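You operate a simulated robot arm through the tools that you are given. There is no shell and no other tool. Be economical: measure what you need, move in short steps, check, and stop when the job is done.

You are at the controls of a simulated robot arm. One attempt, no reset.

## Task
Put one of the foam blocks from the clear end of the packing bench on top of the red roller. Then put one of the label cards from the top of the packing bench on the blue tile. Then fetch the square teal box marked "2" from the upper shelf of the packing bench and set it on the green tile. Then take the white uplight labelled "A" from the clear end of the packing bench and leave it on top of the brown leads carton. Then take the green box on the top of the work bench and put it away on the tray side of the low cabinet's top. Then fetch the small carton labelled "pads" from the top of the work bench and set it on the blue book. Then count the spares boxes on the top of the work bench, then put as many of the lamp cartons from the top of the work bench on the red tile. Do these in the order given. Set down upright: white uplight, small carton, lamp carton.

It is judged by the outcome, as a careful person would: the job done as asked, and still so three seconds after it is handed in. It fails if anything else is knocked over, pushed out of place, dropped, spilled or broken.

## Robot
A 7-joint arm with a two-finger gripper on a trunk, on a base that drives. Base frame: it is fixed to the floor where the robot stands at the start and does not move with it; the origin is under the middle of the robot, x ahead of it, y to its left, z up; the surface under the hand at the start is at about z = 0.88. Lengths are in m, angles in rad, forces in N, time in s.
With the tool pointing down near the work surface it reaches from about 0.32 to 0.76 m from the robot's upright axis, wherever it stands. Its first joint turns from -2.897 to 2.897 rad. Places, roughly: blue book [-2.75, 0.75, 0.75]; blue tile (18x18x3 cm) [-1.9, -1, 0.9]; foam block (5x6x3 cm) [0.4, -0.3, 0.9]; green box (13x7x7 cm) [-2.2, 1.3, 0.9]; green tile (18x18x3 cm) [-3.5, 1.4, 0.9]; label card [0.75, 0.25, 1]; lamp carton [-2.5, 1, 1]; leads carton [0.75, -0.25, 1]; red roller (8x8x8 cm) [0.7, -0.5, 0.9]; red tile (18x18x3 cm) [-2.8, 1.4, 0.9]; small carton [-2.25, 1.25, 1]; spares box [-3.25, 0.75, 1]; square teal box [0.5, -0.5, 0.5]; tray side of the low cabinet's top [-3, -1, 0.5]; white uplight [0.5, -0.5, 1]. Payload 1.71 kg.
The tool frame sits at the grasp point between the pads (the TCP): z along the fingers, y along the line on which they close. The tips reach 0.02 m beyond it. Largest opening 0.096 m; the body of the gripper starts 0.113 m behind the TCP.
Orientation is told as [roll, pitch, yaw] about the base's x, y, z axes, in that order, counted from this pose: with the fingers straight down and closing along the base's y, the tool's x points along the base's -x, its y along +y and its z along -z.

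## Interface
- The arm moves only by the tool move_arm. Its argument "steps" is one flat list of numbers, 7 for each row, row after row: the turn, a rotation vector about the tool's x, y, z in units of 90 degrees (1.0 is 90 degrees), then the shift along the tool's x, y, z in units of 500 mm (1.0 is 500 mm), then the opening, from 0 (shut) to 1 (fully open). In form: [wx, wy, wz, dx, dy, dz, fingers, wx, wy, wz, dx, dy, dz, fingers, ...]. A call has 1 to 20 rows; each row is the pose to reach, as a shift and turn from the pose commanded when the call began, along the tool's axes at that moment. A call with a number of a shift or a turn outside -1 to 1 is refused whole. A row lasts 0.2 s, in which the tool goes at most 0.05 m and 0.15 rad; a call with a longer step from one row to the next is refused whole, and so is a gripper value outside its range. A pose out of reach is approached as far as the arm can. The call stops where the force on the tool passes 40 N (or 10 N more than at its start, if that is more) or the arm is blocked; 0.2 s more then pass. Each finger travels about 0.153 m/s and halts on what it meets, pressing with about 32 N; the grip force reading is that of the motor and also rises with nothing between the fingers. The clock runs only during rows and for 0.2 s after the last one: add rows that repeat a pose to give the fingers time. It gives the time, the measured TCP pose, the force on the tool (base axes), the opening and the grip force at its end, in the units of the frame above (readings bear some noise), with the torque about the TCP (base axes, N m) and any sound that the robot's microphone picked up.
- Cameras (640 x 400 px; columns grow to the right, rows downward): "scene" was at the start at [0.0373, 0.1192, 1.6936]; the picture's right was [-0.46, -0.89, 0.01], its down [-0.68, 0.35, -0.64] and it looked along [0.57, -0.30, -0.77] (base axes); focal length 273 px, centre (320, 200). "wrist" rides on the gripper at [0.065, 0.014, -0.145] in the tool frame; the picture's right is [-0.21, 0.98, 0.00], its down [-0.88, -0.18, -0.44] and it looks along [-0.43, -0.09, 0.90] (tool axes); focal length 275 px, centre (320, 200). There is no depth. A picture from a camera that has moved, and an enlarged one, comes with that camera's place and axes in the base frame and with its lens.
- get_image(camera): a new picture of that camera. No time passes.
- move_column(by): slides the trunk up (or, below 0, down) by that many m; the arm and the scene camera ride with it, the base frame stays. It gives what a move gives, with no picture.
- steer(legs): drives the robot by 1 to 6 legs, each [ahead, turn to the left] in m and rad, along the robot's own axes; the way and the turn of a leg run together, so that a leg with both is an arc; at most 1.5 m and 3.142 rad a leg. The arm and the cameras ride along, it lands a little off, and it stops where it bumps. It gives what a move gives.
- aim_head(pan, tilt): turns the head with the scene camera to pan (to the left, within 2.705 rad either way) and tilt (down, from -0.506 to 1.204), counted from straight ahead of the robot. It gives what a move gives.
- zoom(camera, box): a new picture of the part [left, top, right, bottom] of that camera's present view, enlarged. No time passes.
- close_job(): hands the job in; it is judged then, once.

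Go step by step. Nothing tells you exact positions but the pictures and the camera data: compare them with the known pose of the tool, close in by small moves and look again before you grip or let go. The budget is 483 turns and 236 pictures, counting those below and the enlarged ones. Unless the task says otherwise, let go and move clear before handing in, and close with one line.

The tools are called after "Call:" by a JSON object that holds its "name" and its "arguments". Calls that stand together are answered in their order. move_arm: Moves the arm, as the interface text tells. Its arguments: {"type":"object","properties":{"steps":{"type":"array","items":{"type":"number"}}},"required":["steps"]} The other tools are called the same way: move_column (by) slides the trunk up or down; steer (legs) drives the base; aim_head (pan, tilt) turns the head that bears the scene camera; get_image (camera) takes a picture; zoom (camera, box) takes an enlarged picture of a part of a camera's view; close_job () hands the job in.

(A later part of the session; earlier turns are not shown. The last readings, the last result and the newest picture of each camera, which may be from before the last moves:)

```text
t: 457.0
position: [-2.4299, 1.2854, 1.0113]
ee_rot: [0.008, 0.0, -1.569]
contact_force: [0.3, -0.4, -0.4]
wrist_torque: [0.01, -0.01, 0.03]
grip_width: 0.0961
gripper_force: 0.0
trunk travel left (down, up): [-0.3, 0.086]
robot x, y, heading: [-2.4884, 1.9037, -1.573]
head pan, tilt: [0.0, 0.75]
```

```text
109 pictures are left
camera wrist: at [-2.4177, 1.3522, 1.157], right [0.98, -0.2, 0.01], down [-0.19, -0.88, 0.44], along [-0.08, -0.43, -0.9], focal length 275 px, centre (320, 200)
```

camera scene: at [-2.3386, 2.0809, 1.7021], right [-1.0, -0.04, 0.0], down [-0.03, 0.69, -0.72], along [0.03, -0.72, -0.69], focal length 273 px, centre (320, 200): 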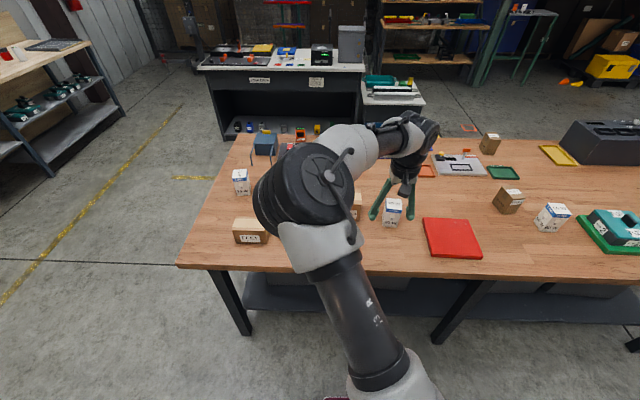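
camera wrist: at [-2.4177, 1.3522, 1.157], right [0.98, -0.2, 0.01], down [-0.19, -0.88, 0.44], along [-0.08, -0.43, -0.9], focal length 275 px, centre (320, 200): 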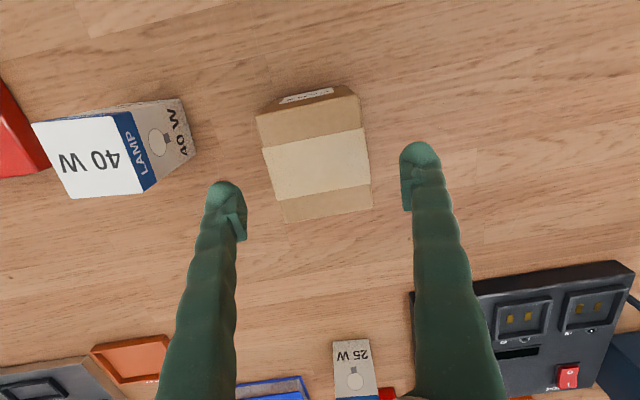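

Call:
{"name": "move_arm", "arguments": {"steps": [0, 0, 0, 0.012, 0, 0.08, 1, 0, 0, 0, 0.012, 0, 0.16, 1, 0, 0, 0, 0.012, 0, 0.175, 1, 0, 0, 0, 0.012, 0, 0.175, 1, 0, 0, 0, 0.012, 0, 0.175, 0.5, 0, 0, 0, 0.012, 0, 0.175, 0.5, 0, 0, 0, 0.012, 0, 0.175, 0.5]}}

Call:
{"name": "get_image", "arguments": {"camera": "wrist"}}

```text
t: 458.6
position: [-2.4306, 1.2911, 0.923]
ee_rot: [0.005, -0.001, -1.569]
contact_force: [-0.6, 0.3, -0.2]
wrist_torque: [-0.12, 0.06, -0.05]
grip_width: 0.0865
gripper_force: 32.5
trunk travel left (down, up): [-0.3, 0.086]
robot x, y, heading: [-2.4891, 1.9048, -1.579]
head pan, tilt: [0.0, 0.75]
```

```text
108 pictures are left
camera wrist: at [-2.4177, 1.3578, 1.07], right [0.98, -0.2, 0.01], down [-0.18, -0.88, 0.44], along [-0.09, -0.43, -0.9], focal length 275 px, centre (320, 200)
```

wrist: 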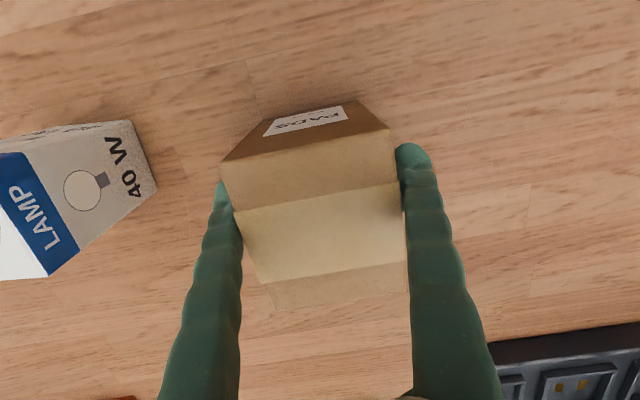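

Carton gripped at 86 mm. Lifting.

Call:
{"name": "move_arm", "arguments": {"steps": [0, 0, 0, 0, 0, -0.03, 0.5, 0, 0, 0, 0, 0, -0.1, 0.5, 0, 0, 0, 0, 0, -0.18, 0.5, 0, 0, 0, 0, 0, -0.27, 0.5, 0, 0, 0, 0, 0, -0.36, 0.5, 0, 0, 0, 0, 0, -0.45, 0.5, 0, 0, 0, 0, 0, -0.5, 0.5, 0, 0, 0, 0, 0, -0.5, 0.5]}}

Call:
{"name": "get_image", "arguments": {"camera": "wrist"}}

Call:
{"name": "get_image", "arguments": {"camera": "scene"}}

```text
t: 460.4
position: [-2.4321, 1.2915, 1.1745]
ee_rot: [0.007, 0.002, -1.568]
contact_force: [0.1, -0.5, -1.0]
wrist_torque: [0.0, 0.04, -0.02]
grip_width: 0.0864
gripper_force: 31.9
trunk travel left (down, up): [-0.3, 0.086]
robot x, y, heading: [-2.4906, 1.9033, -1.577]
head pan, tilt: [0.0, 0.75]
```

```text
107 pictures are left
camera wrist: at [-2.419, 1.3576, 1.3199], right [0.98, -0.2, 0.01], down [-0.19, -0.88, 0.44], along [-0.08, -0.43, -0.9], focal length 275 px, centre (320, 200)
```

wrist: 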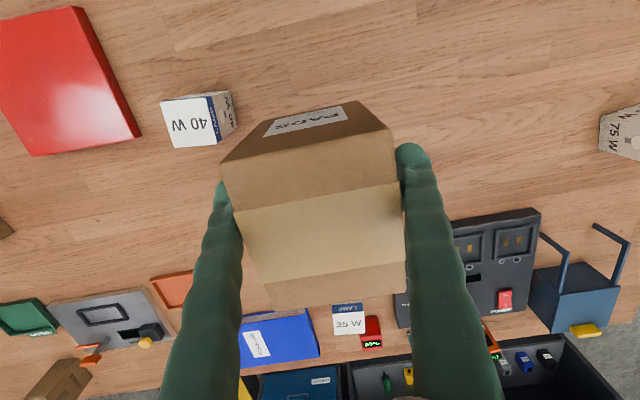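

```text
106 pictures are left
camera scene: at [-2.3357, 1.8529, 1.702], right [-1.0, 0.0, 0.0], down [0.0, 0.69, -0.72], along [0.0, -0.72, -0.69], focal length 273 px, centre (320, 200)
```

scene: 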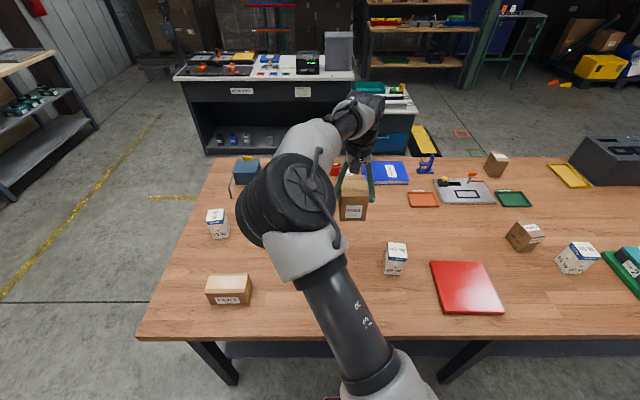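

Carton held upright. Driving round to the corridor side to place it on the blue book.

Call:
{"name": "steer", "arguments": {"legs": [[-0.22, 0], [0, 1.577], [1.45, 0], [0, -1.571], [1.0, 0], [1.0, 0]]}}

Call:
{"name": "steer", "arguments": {"legs": [[0, -1.571], [1.45, 0]]}}

Call:
{"name": "aim_head", "arguments": {"pan": -0.9, "tilt": 0.75}}

Call:
{"name": "get_image", "arguments": {"camera": "scene"}}

```text
t: 488.9
position: [-0.9493, -0.4856, 1.1727]
ee_rot: [0.007, 0.002, -1.554]
contact_force: [-0.1, -0.6, -2.4]
wrist_torque: [0.04, 0.01, 0.02]
grip_width: 0.0866
gripper_force: 31.9
trunk travel left (down, up): [-0.3, 0.086]
robot x, y, heading: [-1.0181, 0.1292, -1.564]
head pan, tilt: [0.0, 0.75]
```

```text
t: 501.3
position: [-3.069, 0.1017, 1.1822]
ee_rot: [0.009, -0.013, 3.13]
contact_force: [0.8, 0.2, -2.5]
wrist_torque: [0.0, -0.04, 0.0]
grip_width: 0.0867
gripper_force: 32.2
trunk travel left (down, up): [-0.3, 0.086]
robot x, y, heading: [-2.473, 0.1482, 3.122]
head pan, tilt: [0.0, 0.75]
```

```text
t: 502.5
position: [-3.0513, 0.1008, 1.1907]
ee_rot: [0.011, -0.025, 3.131]
contact_force: [-0.2, 0.7, -1.3]
wrist_torque: [0.0, -0.05, -0.03]
grip_width: 0.0866
gripper_force: 31.9
trunk travel left (down, up): [-0.3, 0.086]
robot x, y, heading: [-2.4732, 0.1509, 3.122]
head pan, tilt: [-0.901, 0.75]
```

```text
105 pictures are left
camera scene: at [-2.4945, 0.062, 1.7026], right [0.79, 0.61, 0.01], down [0.43, -0.54, -0.72], along [-0.43, 0.58, -0.69], focal length 273 px, centre (320, 200)
```

scene: 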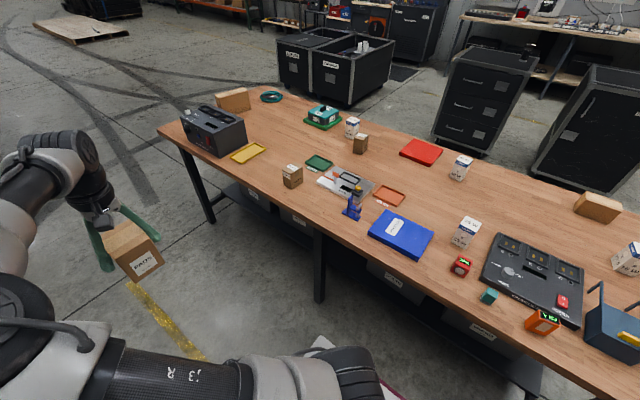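

Call:
{"name": "steer", "arguments": {"legs": [[0, -1.551]]}}

Call:
{"name": "aim_head", "arguments": {"pan": 0.1, "tilt": 0.85}}

Call:
{"name": "get_image", "arguments": {"camera": "scene"}}

Call:
{"name": "get_image", "arguments": {"camera": "wrist"}}

```text
t: 507.4
position: [-2.5372, 0.7286, 1.1907]
ee_rot: [0.01, -0.025, 1.585]
contact_force: [-0.5, 0.0, -2.0]
wrist_torque: [-0.02, -0.03, 0.02]
grip_width: 0.0868
gripper_force: 32.4
trunk travel left (down, up): [-0.3, 0.086]
robot x, y, heading: [-2.4805, 0.1538, 1.578]
head pan, tilt: [-0.901, 0.75]
```

```text
t: 508.6
position: [-2.5383, 0.7114, 1.1979]
ee_rot: [0.014, -0.041, 1.585]
contact_force: [0.4, 2.1, -2.9]
wrist_torque: [-0.05, 0.01, 0.0]
grip_width: 0.0863
gripper_force: 32.2
trunk travel left (down, up): [-0.3, 0.086]
robot x, y, heading: [-2.4761, 0.1542, 1.575]
head pan, tilt: [0.099, 0.85]
```

```text
104 pictures are left
camera scene: at [-2.6413, 0.1972, 1.6941], right [0.99, 0.11, 0.0], down [0.08, -0.76, -0.65], along [-0.07, 0.64, -0.76], focal length 273 px, centre (320, 200)
```

scene: 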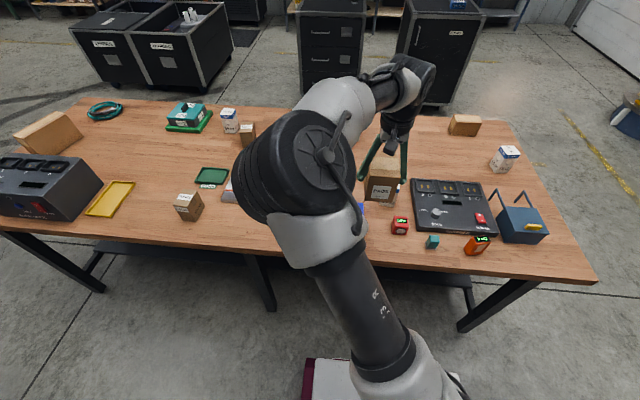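

```text
103 pictures are left
camera wrist: at [-2.5481, 0.6397, 1.3423], right [-0.98, 0.19, 0.02], down [0.18, 0.86, 0.48], along [0.07, 0.47, -0.88], focal length 275 px, centre (320, 200)
```

wrist: 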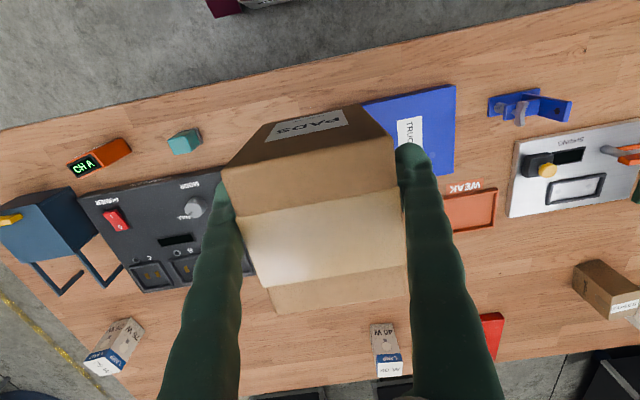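

Book centre is about (-2.648,0.797), top z≈0.885. I'll creep 8 cm closer and move the carton over it.

Call:
{"name": "steer", "arguments": {"legs": [[0.08, 0]]}}

Call:
{"name": "move_arm", "arguments": {"steps": [0.009, 0.026, 0, -0.01, 0.08, 0.02, 0.5, 0.009, 0.026, 0, -0.015, 0.16, 0.04, 0.5, 0.009, 0.026, 0, -0.015, 0.218, 0.08, 0.5, 0.009, 0.026, 0, -0.015, 0.218, 0.16, 0.5, 0.009, 0.026, 0, -0.015, 0.218, 0.2, 0.5, 0.009, 0.026, 0, -0.015, 0.218, 0.2, 0.5]}}

Call:
{"name": "get_image", "arguments": {"camera": "wrist"}}

Call:
{"name": "get_image", "arguments": {"camera": "scene"}}

```text
t: 509.7
position: [-2.5379, 0.7664, 1.2104]
ee_rot: [0.014, -0.062, 1.584]
contact_force: [0.2, 0.4, -1.5]
wrist_torque: [-0.17, -0.09, 0.0]
grip_width: 0.0868
gripper_force: 32.3
trunk travel left (down, up): [-0.3, 0.086]
robot x, y, heading: [-2.4763, 0.2308, 1.579]
head pan, tilt: [0.099, 0.85]
```

```text
t: 511.1
position: [-2.6477, 0.8097, 1.0971]
ee_rot: [-0.001, 0.011, 1.583]
contact_force: [1.2, 0.8, -3.6]
wrist_torque: [-0.14, 0.1, 0.0]
grip_width: 0.0865
gripper_force: 32.2
trunk travel left (down, up): [-0.3, 0.086]
robot x, y, heading: [-2.4824, 0.2339, 1.576]
head pan, tilt: [0.099, 0.85]
```

```text
102 pictures are left
camera wrist: at [-2.6614, 0.7465, 1.2425], right [-0.98, 0.19, 0.0], down [0.17, 0.88, 0.44], along [0.09, 0.43, -0.9], focal length 275 px, centre (320, 200)
```

wrist: 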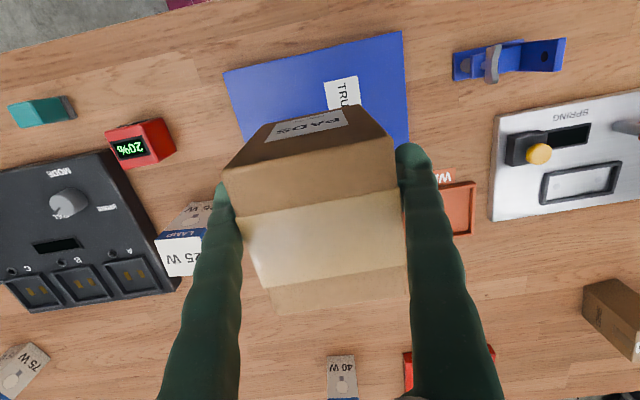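

```text
101 pictures are left
camera scene: at [-2.642, 0.2901, 1.6935], right [0.99, 0.1, 0.0], down [0.08, -0.76, -0.64], along [-0.07, 0.64, -0.77], focal length 273 px, centre (320, 200)
```

scene: 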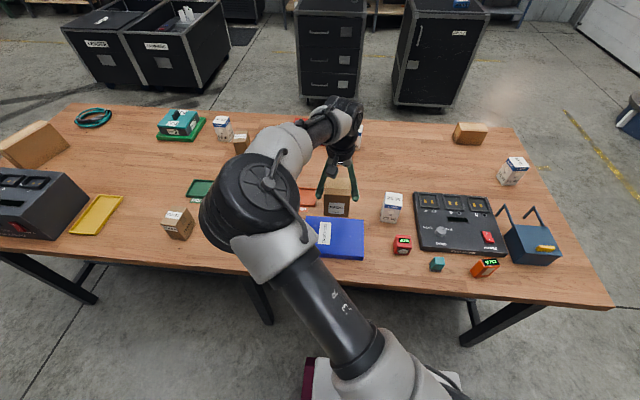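

Call:
{"name": "move_arm", "arguments": {"steps": [0, -0.007, 0, 0.01, 0.004, 0.07, 0.5, 0, -0.007, 0, 0.01, 0.004, 0.14, 0.5, 0, -0.007, 0, 0.01, 0.004, 0.21, 0.5, 0, -0.007, 0, 0.01, 0.004, 0.25, 0.5, 0, -0.007, 0, 0.01, 0.004, 0.25, 0.5]}}

Call:
{"name": "zoom", "arguments": {"camera": "scene", "box": [280, 150, 420, 280]}}

```text
t: 512.3
position: [-2.6515, 0.7901, 0.9809]
ee_rot: [0.0, -0.015, 1.585]
contact_force: [0.6, -0.7, -2.1]
wrist_torque: [0.05, -0.05, 0.01]
grip_width: 0.0865
gripper_force: 31.9
trunk travel left (down, up): [-0.3, 0.086]
robot x, y, heading: [-2.4766, 0.2289, 1.576]
head pan, tilt: [0.099, 0.85]
```

```text
3.08 times, centred on (350, 215) of scene
camera zoom: at [-2.642, 0.2746, 1.6942], right [0.99, 0.1, 0.0], down [0.08, -0.76, -0.65], along [-0.07, 0.64, -0.76], focal length 840 px, centre (228, 154)
```

zoom: 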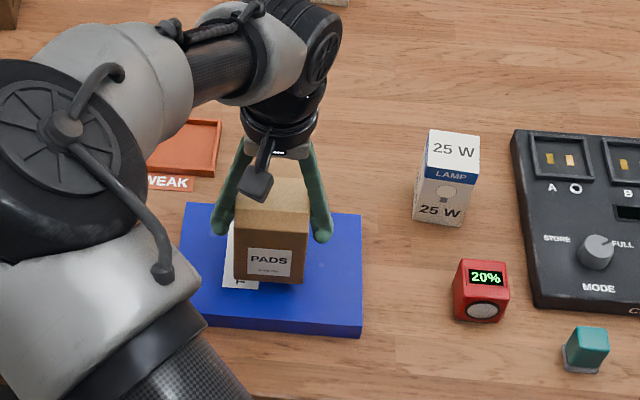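

Call:
{"name": "move_arm", "arguments": {"steps": [0, 0.01, 0, -0.016, 0, 0.02, 0.5, 0, 0.01, 0, -0.016, 0, 0.032, 0.5, 0, 0.01, 0, -0.016, 0, 0.04, 0.5, 0, 0.01, 0, -0.016, 0, 0.04, 0.5]}}

```text
t: 513.3
position: [-2.6511, 0.7998, 0.9593]
ee_rot: [0.0, 0.0, 1.587]
contact_force: [0.0, 0.6, -3.0]
wrist_torque: [-0.03, -0.03, 0.01]
grip_width: 0.0867
gripper_force: 32.3
trunk travel left (down, up): [-0.3, 0.086]
robot x, y, heading: [-2.4802, 0.2331, 1.577]
head pan, tilt: [0.099, 0.85]
```

Call:
{"name": "move_arm", "arguments": {"steps": [0, 0, 0, 0, 0, 0.006, 0.5, 0, 0, 0, 0, 0, 0.012, 0.5, 0, 0, 0, 0, 0, 0.012, 0.5]}}

Call:
{"name": "zoom", "arguments": {"camera": "scene", "box": [300, 190, 380, 270]}}

```text
t: 514.1
position: [-2.6521, 0.8003, 0.9536]
ee_rot: [-0.001, 0.001, 1.584]
contact_force: [0.2, 0.4, -2.0]
wrist_torque: [-0.04, -0.05, -0.02]
grip_width: 0.0866
gripper_force: 32.3
trunk travel left (down, up): [-0.3, 0.086]
robot x, y, heading: [-2.4811, 0.2306, 1.575]
head pan, tilt: [0.099, 0.85]
```

```text
5.00 times, centred on (340, 230) of scene
camera zoom: at [-2.642, 0.2766, 1.6941], right [0.99, 0.1, 0.0], down [0.08, -0.76, -0.65], along [-0.07, 0.64, -0.76], focal length 1366 px, centre (220, 50)
```

zoom: 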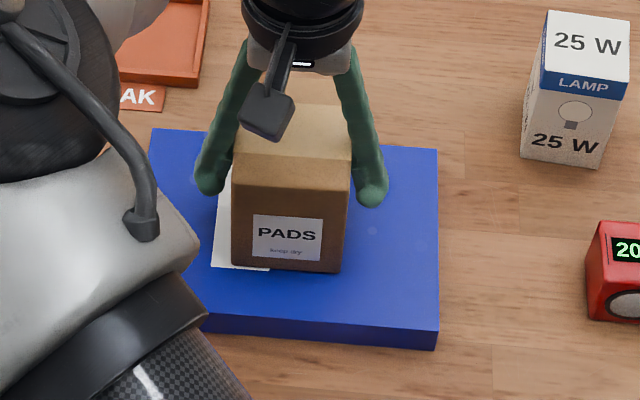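

Call:
{"name": "move_arm", "arguments": {"steps": [0, 0, 0, 0, 0, 0.006, 0.5, 0, 0, 0, 0, 0, 0.012, 0.5, 0, 0, 0, 0, 0, 0.012, 0.5]}}

```text
t: 514.9
position: [-2.6527, 0.7856, 0.9592]
ee_rot: [0.003, -0.02, 1.586]
contact_force: [-1.2, -1.4, -1.8]
wrist_torque: [0.02, -0.02, 0.01]
grip_width: 0.0867
gripper_force: 32.1
trunk travel left (down, up): [-0.3, 0.086]
robot x, y, heading: [-2.4774, 0.2331, 1.578]
head pan, tilt: [0.099, 0.85]
stopped in row 3: the force on the tool passed its limit at 42 N (the readings are from after the stop); the commanded pose is now the measured one
```

Contact found near z≈0.951. Levelling again and lowering gently.

Call:
{"name": "move_arm", "arguments": {"steps": [0, 0.013, 0, -0.02, 0, 0.004, 0.5, 0, 0.013, 0, -0.02, 0, 0.008, 0.5, 0, 0.013, 0, -0.02, 0, 0.008, 0.5]}}

```text
t: 515.7
position: [-2.6512, 0.797, 0.9558]
ee_rot: [-0.001, 0.0, 1.583]
contact_force: [0.0, 0.2, -1.3]
wrist_torque: [0.0, 0.0, 0.0]
grip_width: 0.0867
gripper_force: 31.9
trunk travel left (down, up): [-0.3, 0.086]
robot x, y, heading: [-2.4738, 0.234, 1.575]
head pan, tilt: [0.099, 0.85]
```

Call:
{"name": "move_arm", "arguments": {"steps": [0, 0, 0, 0, 0, 0.003, 0.5, 0, 0, 0, 0, 0, 0.006, 0.5, 0, 0, 0, 0, 0, 0.006, 0.5]}}

```text
t: 516.5
position: [-2.6506, 0.7965, 0.9523]
ee_rot: [0.001, 0.001, 1.584]
contact_force: [-1.5, -0.8, 6.4]
wrist_torque: [0.37, -0.02, 0.04]
grip_width: 0.0865
gripper_force: 31.5
trunk travel left (down, up): [-0.3, 0.086]
robot x, y, heading: [-2.4798, 0.2315, 1.576]
head pan, tilt: [0.099, 0.85]
```

Light contact. Releasing (fully open only adds ~5 mm each side) and rising.

Call:
{"name": "move_arm", "arguments": {"steps": [0, 0, 0, 0, 0, 0, 0.8, 0, 0, 0, 0, 0, 0, 1, 0, 0, 0, 0, 0, 0, 1, 0, 0, 0, 0, 0, -0.03, 1, 0, 0, 0, 0, 0, -0.1, 1, 0, 0, 0, 0, 0, -0.19, 1, 0, 0, 0, 0, 0, -0.28, 1, 0, 0, 0, 0, 0, -0.36, 1, 0, 0, 0, 0, 0, -0.36, 1]}}

Call:
{"name": "get_image", "arguments": {"camera": "wrist"}}

Call:
{"name": "zoom", "arguments": {"camera": "scene", "box": [280, 150, 420, 280]}}

```text
t: 518.5
position: [-2.6506, 0.797, 1.1326]
ee_rot: [0.002, 0.004, 1.586]
contact_force: [0.3, -0.6, 0.7]
wrist_torque: [-0.02, -0.01, 0.04]
grip_width: 0.0961
gripper_force: 0.1
trunk travel left (down, up): [-0.3, 0.086]
robot x, y, heading: [-2.4815, 0.2321, 1.573]
head pan, tilt: [0.099, 0.85]
```

```text
98 pictures are left
camera wrist: at [-2.6634, 0.7319, 1.2787], right [-0.98, 0.19, 0.0], down [0.17, 0.88, 0.44], along [0.08, 0.43, -0.9], focal length 275 px, centre (320, 200)
```

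wrist: 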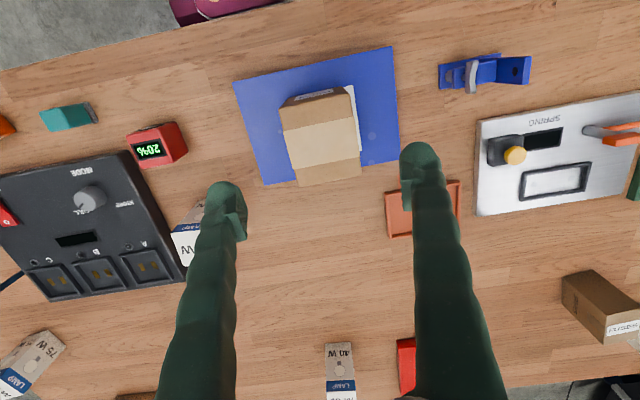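

```text
3.08 times, centred on (350, 215) of scene
camera zoom: at [-2.6421, 0.2769, 1.694], right [0.99, 0.1, 0.0], down [0.08, -0.76, -0.65], along [-0.07, 0.64, -0.76], focal length 840 px, centre (228, 154)
```

zoom: 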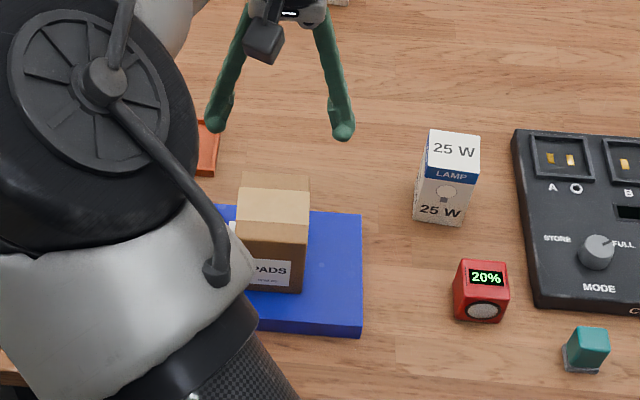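

PADS stands on the book. Now counting spares boxes: looking over the bench.

Call:
{"name": "steer", "arguments": {"legs": [[-0.12, 0]]}}

Call:
{"name": "aim_head", "arguments": {"pan": 0.75, "tilt": 0.65}}

Call:
{"name": "get_image", "arguments": {"camera": "scene"}}

```text
t: 519.8
position: [-2.6487, 0.6861, 1.1271]
ee_rot: [0.001, 0.011, 1.586]
contact_force: [-0.1, -0.1, -1.2]
wrist_torque: [0.02, 0.06, -0.03]
grip_width: 0.096
gripper_force: 0.1
trunk travel left (down, up): [-0.3, 0.086]
robot x, y, heading: [-2.4774, 0.1091, 1.58]
head pan, tilt: [0.099, 0.85]
```

```text
t: 520.8
position: [-2.6495, 0.6715, 1.1361]
ee_rot: [0.002, -0.003, 1.584]
contact_force: [1.0, 0.3, -0.3]
wrist_torque: [-0.07, 0.02, -0.03]
grip_width: 0.0961
gripper_force: 0.0
trunk travel left (down, up): [-0.3, 0.086]
robot x, y, heading: [-2.476, 0.1109, 1.57]
head pan, tilt: [0.75, 0.649]
```

```text
96 pictures are left
camera scene: at [-2.6925, 0.1445, 1.7109], right [0.73, 0.68, -0.01], down [0.41, -0.46, -0.79], along [-0.55, 0.57, -0.62], focal length 273 px, centre (320, 200)
```

scene: 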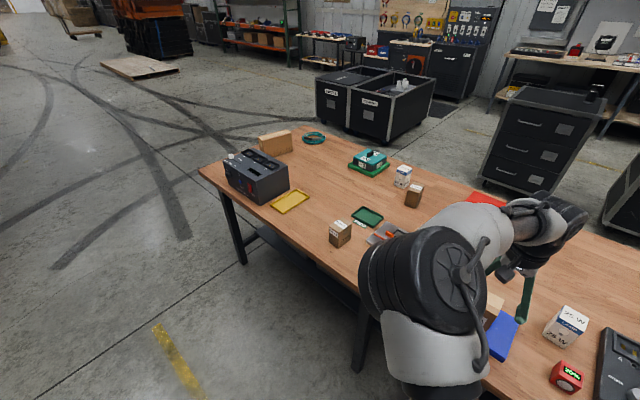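

Call:
{"name": "zoom", "arguments": {"camera": "scene", "box": [320, 160, 440, 250]}}

Call:
{"name": "zoom", "arguments": {"camera": "scene", "box": [210, 115, 330, 205]}}

```text
4.44 times, centred on (380, 205) of scene
camera zoom: at [-2.6925, 0.1445, 1.7109], right [0.73, 0.68, -0.01], down [0.41, -0.46, -0.79], along [-0.55, 0.57, -0.62], focal length 1214 px, centre (53, 178)
```

zoom: 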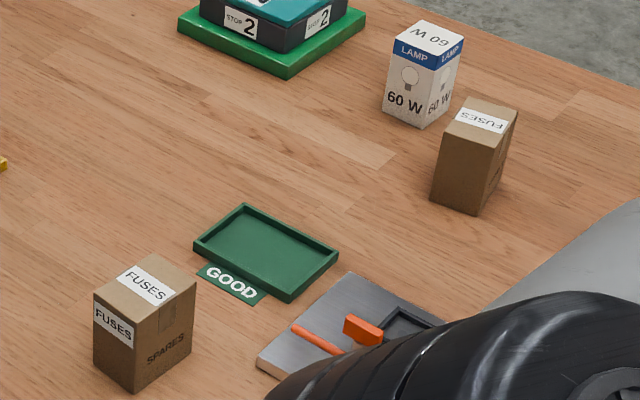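

```text
4.44 times, centred on (270, 160) of scene
camera zoom: at [-2.6925, 0.1445, 1.7109], right [0.73, 0.68, -0.01], down [0.41, -0.46, -0.79], along [-0.55, 0.57, -0.62], focal length 1214 px, centre (542, 378)
```

zoom: 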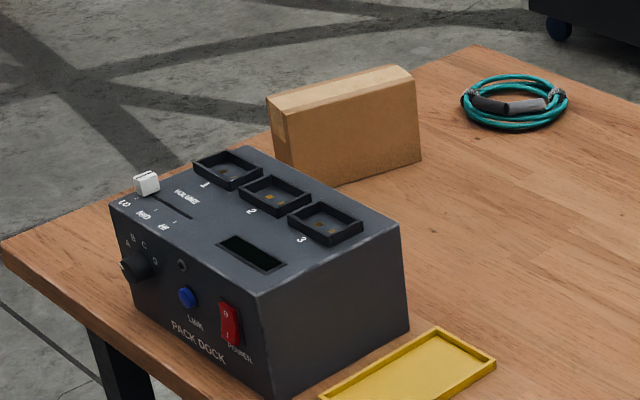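

Two "FUSES – SPARES" boxes are visible; I'll verify the plain carton at the far end from the other side. Driving round to the red-tile side for the lamp cartons.

Call:
{"name": "steer", "arguments": {"legs": [[0, -1.57], [1.45, 0], [0, 1.571], [1.0, 0], [1.0, 0], [0, 1.571]]}}

Call:
{"name": "steer", "arguments": {"legs": [[1.4, 0], [0.4, 0], [0, 1.571]]}}

Call:
{"name": "aim_head", "arguments": {"pan": -0.35, "tilt": 0.75}}

Call:
{"name": "get_image", "arguments": {"camera": "scene"}}

```text
t: 552.5
position: [-1.6041, 1.9671, 1.1354]
ee_rot: [0.002, -0.005, -3.125]
contact_force: [0.2, 0.4, 0.9]
wrist_torque: [0.01, 0.0, -0.02]
grip_width: 0.0959
gripper_force: 0.0
trunk travel left (down, up): [-0.3, 0.086]
robot x, y, heading: [-1.0453, 2.1444, -3.129]
head pan, tilt: [0.75, 0.649]
```

```text
t: 566.7
position: [-2.6476, 1.5862, 1.1449]
ee_rot: [0.001, -0.018, -1.53]
contact_force: [0.2, 0.1, 0.4]
wrist_torque: [-0.01, -0.03, 0.03]
grip_width: 0.0958
gripper_force: 0.0
trunk travel left (down, up): [-0.3, 0.086]
robot x, y, heading: [-2.8412, 2.1204, -1.542]
head pan, tilt: [0.75, 0.649]
```

```text
t: 568.1
position: [-2.6486, 1.6032, 1.1508]
ee_rot: [0.004, -0.032, -1.531]
contact_force: [0.3, 0.3, -0.2]
wrist_torque: [0.01, 0.03, 0.02]
grip_width: 0.096
gripper_force: 0.0
trunk travel left (down, up): [-0.3, 0.086]
robot x, y, heading: [-2.8408, 2.1206, -1.537]
head pan, tilt: [-0.351, 0.75]
```

```text
93 pictures are left
camera scene: at [-2.7153, 2.0798, 1.7021], right [-0.95, 0.31, 0.01], down [0.21, 0.66, -0.72], along [-0.23, -0.68, -0.69], focal length 273 px, centre (320, 200)
```

scene: 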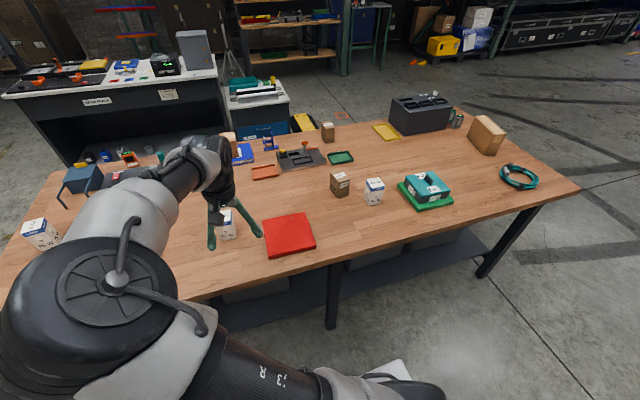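

Call:
{"name": "zoom", "arguments": {"camera": "scene", "box": [370, 80, 550, 200]}}

Call:
{"name": "zoom", "arguments": {"camera": "scene", "box": [200, 110, 400, 260]}}

Call:
{"name": "get_image", "arguments": {"camera": "wrist"}}

```text
3.33 times, centred on (460, 140) of scene
camera zoom: at [-2.7153, 2.0798, 1.7021], right [-0.95, 0.31, 0.01], down [0.21, 0.66, -0.72], along [-0.23, -0.68, -0.69], focal length 910 px, centre (-147, 400)
```

zoom: 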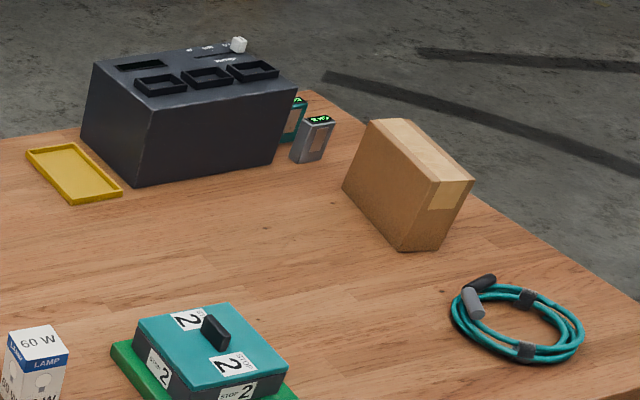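

```text
2.67 times, centred on (300, 185) of scene
camera zoom: at [-2.7153, 2.0798, 1.7021], right [-0.95, 0.31, 0.01], down [0.21, 0.66, -0.72], along [-0.23, -0.68, -0.69], focal length 728 px, centre (373, 240)
```

zoom: 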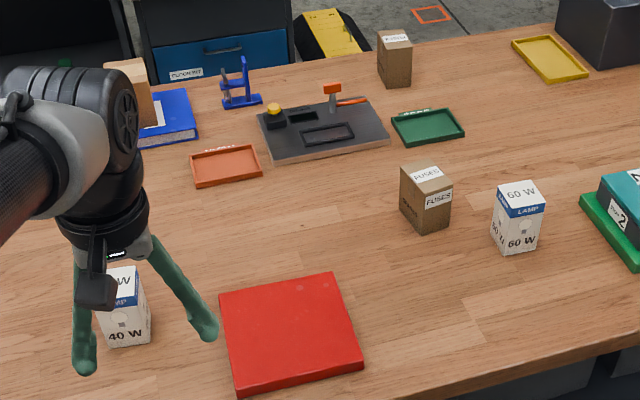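

```text
90 pictures are left
camera wrist: at [-2.6378, 1.6737, 1.295], right [0.99, -0.17, 0.01], down [-0.15, -0.87, 0.47], along [-0.07, -0.47, -0.88], focal length 275 px, centre (320, 200)
```

wrist: 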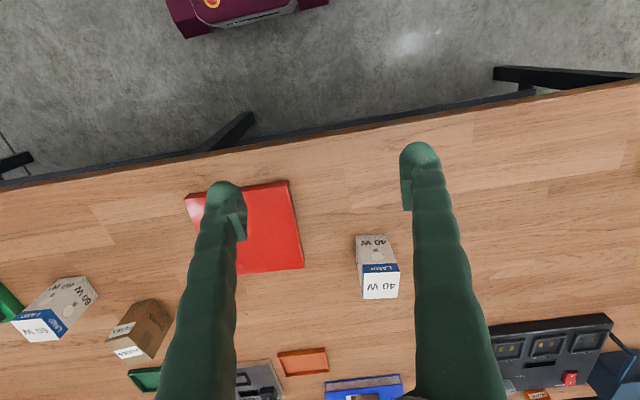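

Before picking lamps I'll check the hidden face of the plain carton by driving past the bench's end.

Call:
{"name": "steer", "arguments": {"legs": [[0, -1.6], [1.45, 0]]}}

Call:
{"name": "aim_head", "arguments": {"pan": 2.0, "tilt": 0.6}}

Call:
{"name": "get_image", "arguments": {"camera": "scene"}}

```text
t: 580.3
position: [-4.8017, 1.8766, 1.1509]
ee_rot: [0.003, -0.031, -3.095]
contact_force: [-0.7, -0.6, 0.0]
wrist_torque: [-0.02, 0.01, 0.02]
grip_width: 0.0959
gripper_force: 0.1
trunk travel left (down, up): [-0.3, 0.086]
robot x, y, heading: [-4.2824, 2.0735, -3.102]
head pan, tilt: [-0.351, 0.75]
```

```text
t: 582.5
position: [-4.7846, 1.8782, 1.1591]
ee_rot: [0.004, -0.046, -3.096]
contact_force: [0.3, -0.2, -0.2]
wrist_torque: [0.02, 0.01, 0.01]
grip_width: 0.0961
gripper_force: 0.1
trunk travel left (down, up): [-0.3, 0.086]
robot x, y, heading: [-4.284, 2.0744, -3.1]
head pan, tilt: [2.0, 0.6]
```

```text
89 pictures are left
camera scene: at [-4.2057, 1.842, 1.7169], right [-0.89, -0.45, -0.02], down [-0.24, 0.5, -0.83], along [0.38, -0.74, -0.56], focal length 273 px, centre (320, 200)
```

scene: 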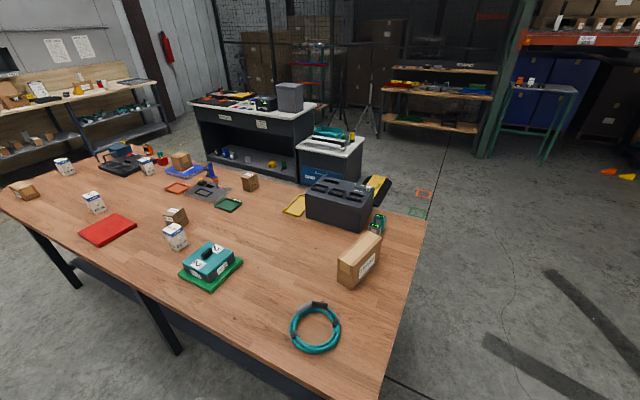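

Call:
{"name": "zoom", "arguments": {"camera": "scene", "box": [320, 220, 400, 290]}}

Call:
{"name": "zoom", "arguments": {"camera": "scene", "box": [150, 160, 290, 260]}}

```text
5.71 times, centred on (360, 255) of scene
camera zoom: at [-4.2057, 1.842, 1.7169], right [-0.89, -0.45, -0.02], down [-0.24, 0.5, -0.83], along [0.38, -0.74, -0.56], focal length 1561 px, centre (91, -114)
```

zoom: 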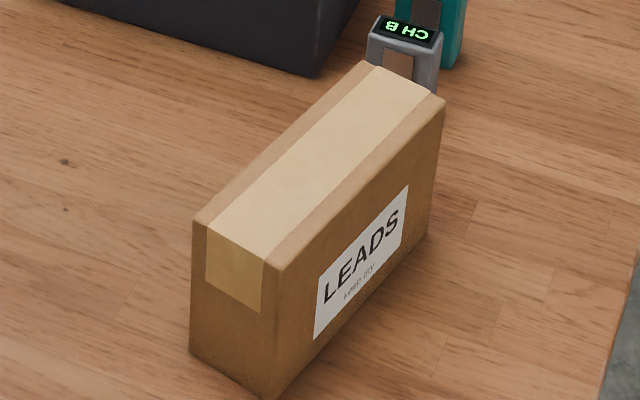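

```text
4.00 times, centred on (220, 210) of scene
camera zoom: at [-4.2057, 1.842, 1.7169], right [-0.89, -0.45, -0.02], down [-0.24, 0.5, -0.83], along [0.38, -0.74, -0.56], focal length 1092 px, centre (720, 160)
```

zoom: 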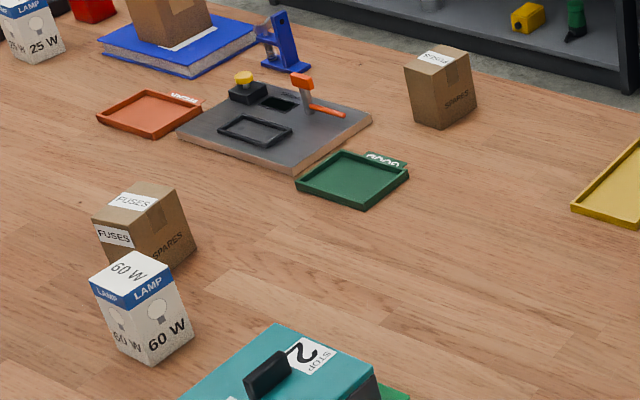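

The plain carton is LEADS, so the spares boxes (FUSES/SPARES) number 2. I need two lamp cartons on the red tile: 40 W and 60 W are nearest. Reversing back.

Call:
{"name": "steer", "arguments": {"legs": [[-1.5, 0], [0, 1.535], [0.2, 0]]}}

Call:
{"name": "aim_head", "arguments": {"pan": 0, "tilt": 0.8}}

Call:
{"name": "get_image", "arguments": {"camera": "wrist"}}

Call:
{"name": "get_image", "arguments": {"camera": "scene"}}

```text
t: 596.1
position: [-2.5963, 1.4403, 1.1585]
ee_rot: [0.006, -0.046, -1.556]
contact_force: [0.3, 1.0, -0.2]
wrist_torque: [-0.09, -0.03, -0.02]
grip_width: 0.0962
gripper_force: 0.1
trunk travel left (down, up): [-0.3, 0.086]
robot x, y, heading: [-2.7787, 1.9443, -1.562]
head pan, tilt: [2.0, 0.6]
```

```text
t: 598.1
position: [-2.596, 1.4568, 1.1675]
ee_rot: [0.007, -0.059, -1.556]
contact_force: [-0.1, 0.0, 0.6]
wrist_torque: [0.05, -0.01, 0.0]
grip_width: 0.096
gripper_force: 0.1
trunk travel left (down, up): [-0.3, 0.086]
robot x, y, heading: [-2.78, 1.9483, -1.563]
head pan, tilt: [0.0, 0.799]
```

```text
86 pictures are left
camera wrist: at [-2.5847, 1.5312, 1.3077], right [0.98, -0.19, 0.02], down [-0.17, -0.85, 0.49], along [-0.08, -0.49, -0.87], focal length 275 px, centre (320, 200)
```

wrist: 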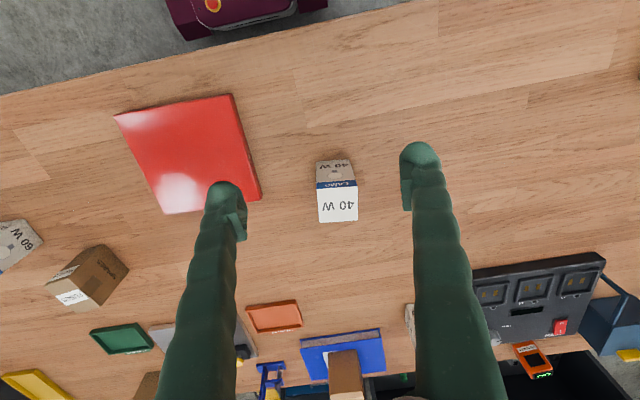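

```text
85 pictures are left
camera scene: at [-2.6226, 1.8981, 1.6981], right [-1.0, -0.01, 0.0], down [-0.01, 0.73, -0.69], along [0.01, -0.69, -0.73], focal length 273 px, centre (320, 200)
```

scene: 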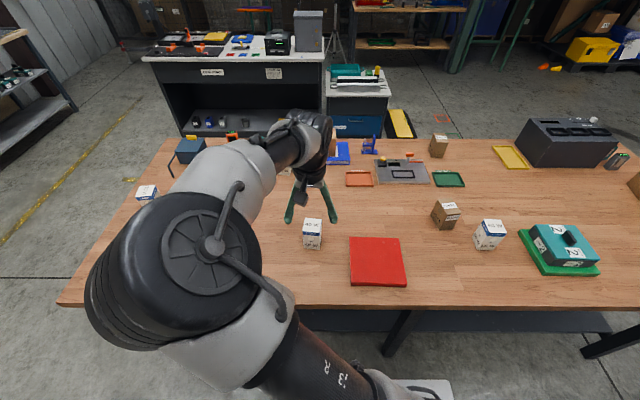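

40 W stands at (-2.593,1.32) (≈6×6×10 cm); the red tile spans x −2.896…−2.72, y 1.318…1.493. I'll turn the hand so the fingers close along y.

Call:
{"name": "move_arm", "arguments": {"steps": [0.004, 0.037, 0, 0, 0, 0, 1, 0.004, 0.037, 0, 0, 0, 0, 1]}}

Call:
{"name": "move_arm", "arguments": {"steps": [0, 0, -0.09, -0.02, 0, 0, 1, 0, 0, -0.18, -0.04, 0, 0, 1, 0, 0, -0.27, -0.06, 0, 0, 1, 0, 0, -0.36, -0.08, 0, 0, 1, 0, 0, -0.45, -0.1, 0, 0, 1, 0, 0, -0.54, -0.12, 0, 0, 1, 0, 0, -0.63, -0.14, 0, 0, 1, 0, 0, -0.72, -0.16, 0, 0, 1, 0, 0, -0.81, -0.18, 0, 0, 1, 0, 0, -0.9, -0.2, 0, 0, 1, 0, 0, -0.99, -0.22, 0, 0, 1, 0, 0, -0.99, -0.22, 0, 0, 1]}}

Call:
{"name": "get_image", "arguments": {"camera": "wrist"}}

```text
t: 598.7
position: [-2.5964, 1.4577, 1.1662]
ee_rot: [0.0, -0.001, -1.555]
contact_force: [-0.1, 0.7, -0.2]
wrist_torque: [0.0, 0.02, -0.03]
grip_width: 0.096
gripper_force: 0.1
trunk travel left (down, up): [-0.3, 0.086]
robot x, y, heading: [-2.7772, 1.9459, -1.561]
head pan, tilt: [0.0, 0.799]
```

```text
t: 601.3
position: [-2.5939, 1.3459, 1.1665]
ee_rot: [0.001, -0.001, 0.004]
contact_force: [-1.3, 1.1, 0.0]
wrist_torque: [-0.03, -0.02, 0.05]
grip_width: 0.0962
gripper_force: 0.1
trunk travel left (down, up): [-0.3, 0.086]
robot x, y, heading: [-2.7811, 1.9486, -1.562]
head pan, tilt: [0.0, 0.799]
```

```text
84 pictures are left
camera wrist: at [-2.66, 1.3606, 1.3117], right [0.2, 0.98, 0.0], down [0.88, -0.18, 0.44], along [0.43, -0.09, -0.9], focal length 275 px, centre (320, 200)
```

wrist: 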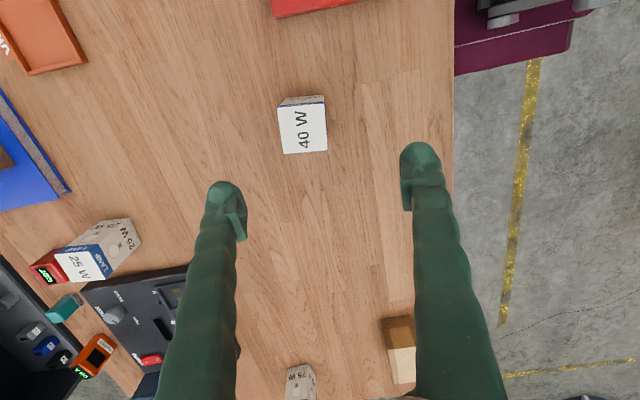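

40 W top centre (-2.593,1.324), turned about −6°. Descending with matching yaw.

Call:
{"name": "move_arm", "arguments": {"steps": [0, 0, 0.035, 0, -0.022, 0.08, 1, 0, 0, 0.07, -0.002, -0.044, 0.16, 1, 0, 0, 0.07, -0.002, -0.044, 0.24, 1, 0, 0, 0.07, -0.002, -0.044, 0.32, 1, 0, 0, 0.07, -0.002, -0.044, 0.32, 1]}}

Call:
{"name": "get_image", "arguments": {"camera": "wrist"}}

```text
t: 602.5
position: [-2.5926, 1.3239, 1.0076]
ee_rot: [-0.004, 0.001, -0.11]
contact_force: [-0.2, 0.9, -0.8]
wrist_torque: [0.0, 0.02, -0.02]
grip_width: 0.0958
gripper_force: 0.1
trunk travel left (down, up): [-0.3, 0.086]
robot x, y, heading: [-2.7781, 1.9466, -1.567]
head pan, tilt: [0.0, 0.799]
```

```text
83 pictures are left
camera wrist: at [-2.6566, 1.3455, 1.1531], right [0.31, 0.95, 0.0], down [0.85, -0.28, 0.44], along [0.42, -0.14, -0.9], focal length 275 px, centre (320, 200)
```

wrist: 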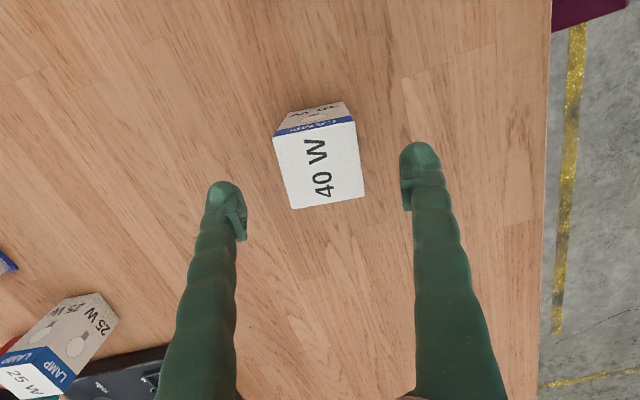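

Call:
{"name": "move_arm", "arguments": {"steps": [0, 0, 0, -0.002, 0, 0.08, 1, 0, 0, 0, -0.002, 0, 0.16, 1, 0, 0, 0, -0.002, 0, 0.184, 1, 0, 0, 0, -0.002, 0, 0.184, 1, 0, 0, 0, -0.002, 0, 0.184, 0.4, 0, 0, 0, -0.002, 0, 0.184, 0.4, 0, 0, 0, -0.002, 0, 0.184, 0.4]}}

Call:
{"name": "get_image", "arguments": {"camera": "wrist"}}

```text
t: 604.1
position: [-2.5931, 1.3249, 0.9145]
ee_rot: [-0.003, 0.002, -0.111]
contact_force: [-0.2, -0.2, -0.2]
wrist_torque: [-0.01, 0.02, -0.01]
grip_width: 0.0642
gripper_force: 32.1
trunk travel left (down, up): [-0.3, 0.086]
robot x, y, heading: [-2.7812, 1.9449, -1.557]
head pan, tilt: [0.0, 0.799]
```

```text
82 pictures are left
camera wrist: at [-2.6563, 1.345, 1.0605], right [0.31, 0.95, 0.0], down [0.85, -0.28, 0.44], along [0.42, -0.14, -0.9], focal length 275 px, centre (320, 200)
```

wrist: 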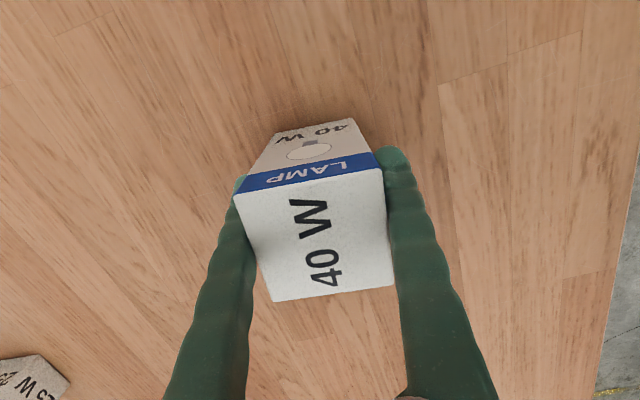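

Gripped (64 mm). Lifting and carrying to the tile's near-right half.

Call:
{"name": "move_arm", "arguments": {"steps": [0, 0, 0, 0, 0, -0.04, 0.4, 0, 0, 0, 0, 0, -0.12, 0.4, 0, 0, 0, 0, 0, -0.2, 0.4, 0, 0, 0, 0, 0, -0.26, 0.4, 0, 0, -0.02, 0.08, 0.027, -0.26, 0.4, 0, 0, -0.04, 0.16, 0.055, -0.26, 0.4, 0, 0, -0.06, 0.24, 0.082, -0.26, 0.4, 0, 0, -0.07, 0.32, 0.11, -0.26, 0.4, 0, 0, -0.07, 0.36, 0.123, -0.26, 0.4, 0, 0, -0.07, 0.36, 0.123, -0.26, 0.4]}}

Call:
{"name": "get_image", "arguments": {"camera": "wrist"}}

Call:
{"name": "get_image", "arguments": {"camera": "scene"}}

```text
t: 606.3
position: [-2.7645, 1.4046, 1.046]
ee_rot: [-0.002, -0.001, 0.001]
contact_force: [-0.8, 0.9, -0.8]
wrist_torque: [-0.01, 0.06, -0.02]
grip_width: 0.0641
gripper_force: 31.7
trunk travel left (down, up): [-0.3, 0.086]
robot x, y, heading: [-2.78, 1.9449, -1.56]
head pan, tilt: [0.0, 0.799]
```

```text
81 pictures are left
camera wrist: at [-2.8301, 1.4187, 1.1914], right [0.21, 0.98, 0.0], down [0.88, -0.18, 0.44], along [0.43, -0.09, -0.9], focal length 275 px, centre (320, 200)
```

wrist: 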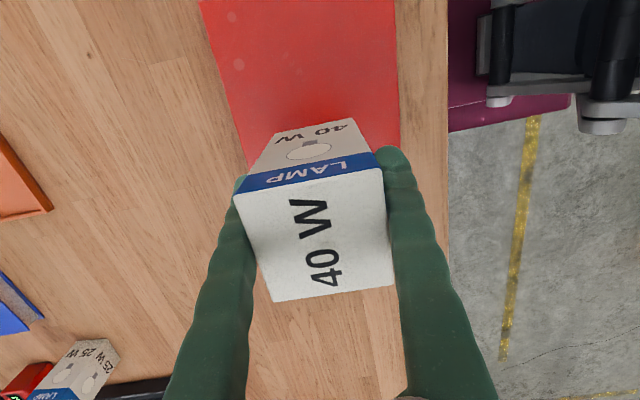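

```text
80 pictures are left
camera scene: at [-2.6226, 1.8978, 1.6981], right [-1.0, -0.01, 0.0], down [-0.01, 0.73, -0.69], along [0.0, -0.69, -0.73], focal length 273 px, centre (320, 200)
```

scene: 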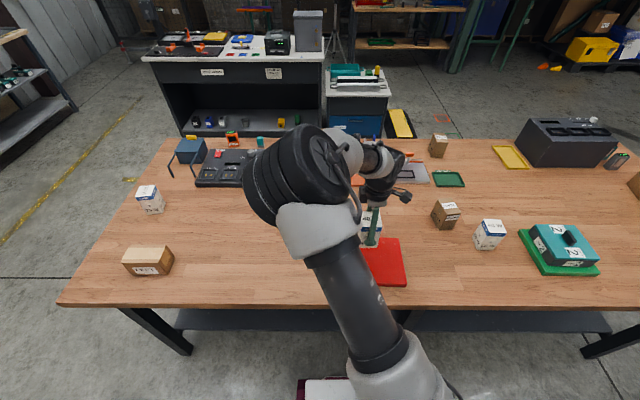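

Over the tile. Lowering.

Call:
{"name": "move_arm", "arguments": {"steps": [0, 0, 0, 0, 0, 0.07, 0.4, 0, 0, 0, 0, 0, 0.14, 0.4, 0, 0, 0, 0, 0, 0.18, 0.4, 0, 0, 0, 0, 0, 0.18, 0.4]}}

Call:
{"name": "zoom", "arguments": {"camera": "scene", "box": [330, 190, 430, 300]}}

```text
t: 607.3
position: [-2.7654, 1.4052, 0.9553]
ee_rot: [0.001, 0.001, 0.0]
contact_force: [-0.1, -0.4, -1.3]
wrist_torque: [-0.01, -0.02, 0.03]
grip_width: 0.0643
gripper_force: 31.6
trunk travel left (down, up): [-0.3, 0.086]
robot x, y, heading: [-2.7759, 1.9503, -1.564]
head pan, tilt: [0.0, 0.799]
```

```text
3.64 times, centred on (380, 245) of scene
camera zoom: at [-2.6227, 1.898, 1.6981], right [-1.0, -0.01, 0.0], down [-0.01, 0.73, -0.69], along [0.0, -0.69, -0.73], focal length 993 px, centre (102, 36)
```

zoom: 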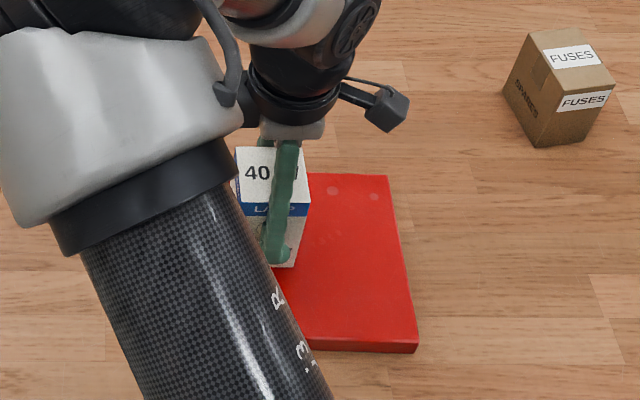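

Call:
{"name": "move_arm", "arguments": {"steps": [0, 0, 0, 0, 0, 0.006, 0.4, 0, 0, 0, 0, 0, 0.012, 0.4, 0, 0, 0, 0, 0, 0.012, 0.4]}}

```text
t: 608.1
position: [-2.7648, 1.4055, 0.9483]
ee_rot: [-0.001, 0.003, 0.0]
contact_force: [-0.5, -0.1, 0.6]
wrist_torque: [-0.01, 0.02, 0.01]
grip_width: 0.0638
gripper_force: 31.2
trunk travel left (down, up): [-0.3, 0.086]
robot x, y, heading: [-2.7788, 1.9448, -1.563]
head pan, tilt: [0.0, 0.799]
```

Call:
{"name": "move_arm", "arguments": {"steps": [0, 0, 0, 0, 0, 0.003, 0.4, 0, 0, 0, 0, 0, 0.006, 0.4, 0, 0, 0, 0, 0, 0.006, 0.4]}}

```text
t: 608.9
position: [-2.7641, 1.4052, 0.9468]
ee_rot: [-0.001, 0.001, -0.001]
contact_force: [0.2, 0.0, -0.9]
wrist_torque: [0.0, -0.02, -0.02]
grip_width: 0.0639
gripper_force: 32.1
trunk travel left (down, up): [-0.3, 0.086]
robot x, y, heading: [-2.7787, 1.9462, -1.565]
head pan, tilt: [0.0, 0.799]
```

Call:
{"name": "move_arm", "arguments": {"steps": [0, 0, 0, 0, 0, 0.003, 0.4, 0, 0, 0, 0, 0, 0.006, 0.4, 0, 0, 0, 0, 0, 0.006, 0.4]}}

```text
t: 609.7
position: [-2.7644, 1.4042, 0.9432]
ee_rot: [-0.001, 0.002, 0.001]
contact_force: [0.0, -1.3, -0.8]
wrist_torque: [-0.02, -0.01, -0.01]
grip_width: 0.0641
gripper_force: 31.1
trunk travel left (down, up): [-0.3, 0.086]
robot x, y, heading: [-2.7757, 1.9504, -1.561]
head pan, tilt: [0.0, 0.799]
```

Call:
{"name": "move_arm", "arguments": {"steps": [0, 0, 0, 0, 0, 0.003, 0.4, 0, 0, 0, 0, 0, 0.006, 0.4, 0, 0, 0, 0, 0, 0.006, 0.4]}}

```text
t: 610.5
position: [-2.7644, 1.4044, 0.9394]
ee_rot: [-0.004, 0.003, 0.001]
contact_force: [1.0, 0.5, -0.7]
wrist_torque: [0.0, 0.01, 0.01]
grip_width: 0.0642
gripper_force: 31.7
trunk travel left (down, up): [-0.3, 0.086]
robot x, y, heading: [-2.7769, 1.9427, -1.564]
head pan, tilt: [0.0, 0.799]
```

Call:
{"name": "move_arm", "arguments": {"steps": [0, 0, 0, 0, 0, 0.003, 0.4, 0, 0, 0, 0, 0, 0.006, 0.4, 0, 0, 0, 0, 0, 0.006, 0.4]}}

Call:
{"name": "get_image", "arguments": {"camera": "wrist"}}

```text
t: 611.3
position: [-2.7651, 1.405, 0.9379]
ee_rot: [-0.001, 0.002, -0.001]
contact_force: [1.0, 1.3, 18.3]
wrist_torque: [0.08, 0.0, -0.02]
grip_width: 0.064
gripper_force: 32.0
trunk travel left (down, up): [-0.3, 0.086]
robot x, y, heading: [-2.7763, 1.9464, -1.565]
head pan, tilt: [0.0, 0.799]
```

```text
78 pictures are left
camera wrist: at [-2.8301, 1.4198, 1.0839], right [0.21, 0.98, 0.0], down [0.88, -0.18, 0.44], along [0.43, -0.09, -0.9], focal length 275 px, centre (320, 200)
```

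wrist: 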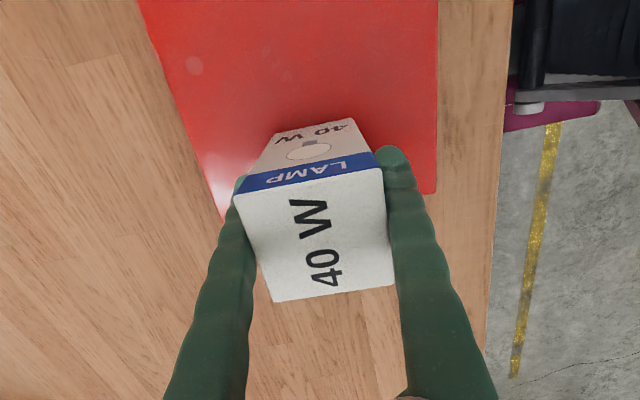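

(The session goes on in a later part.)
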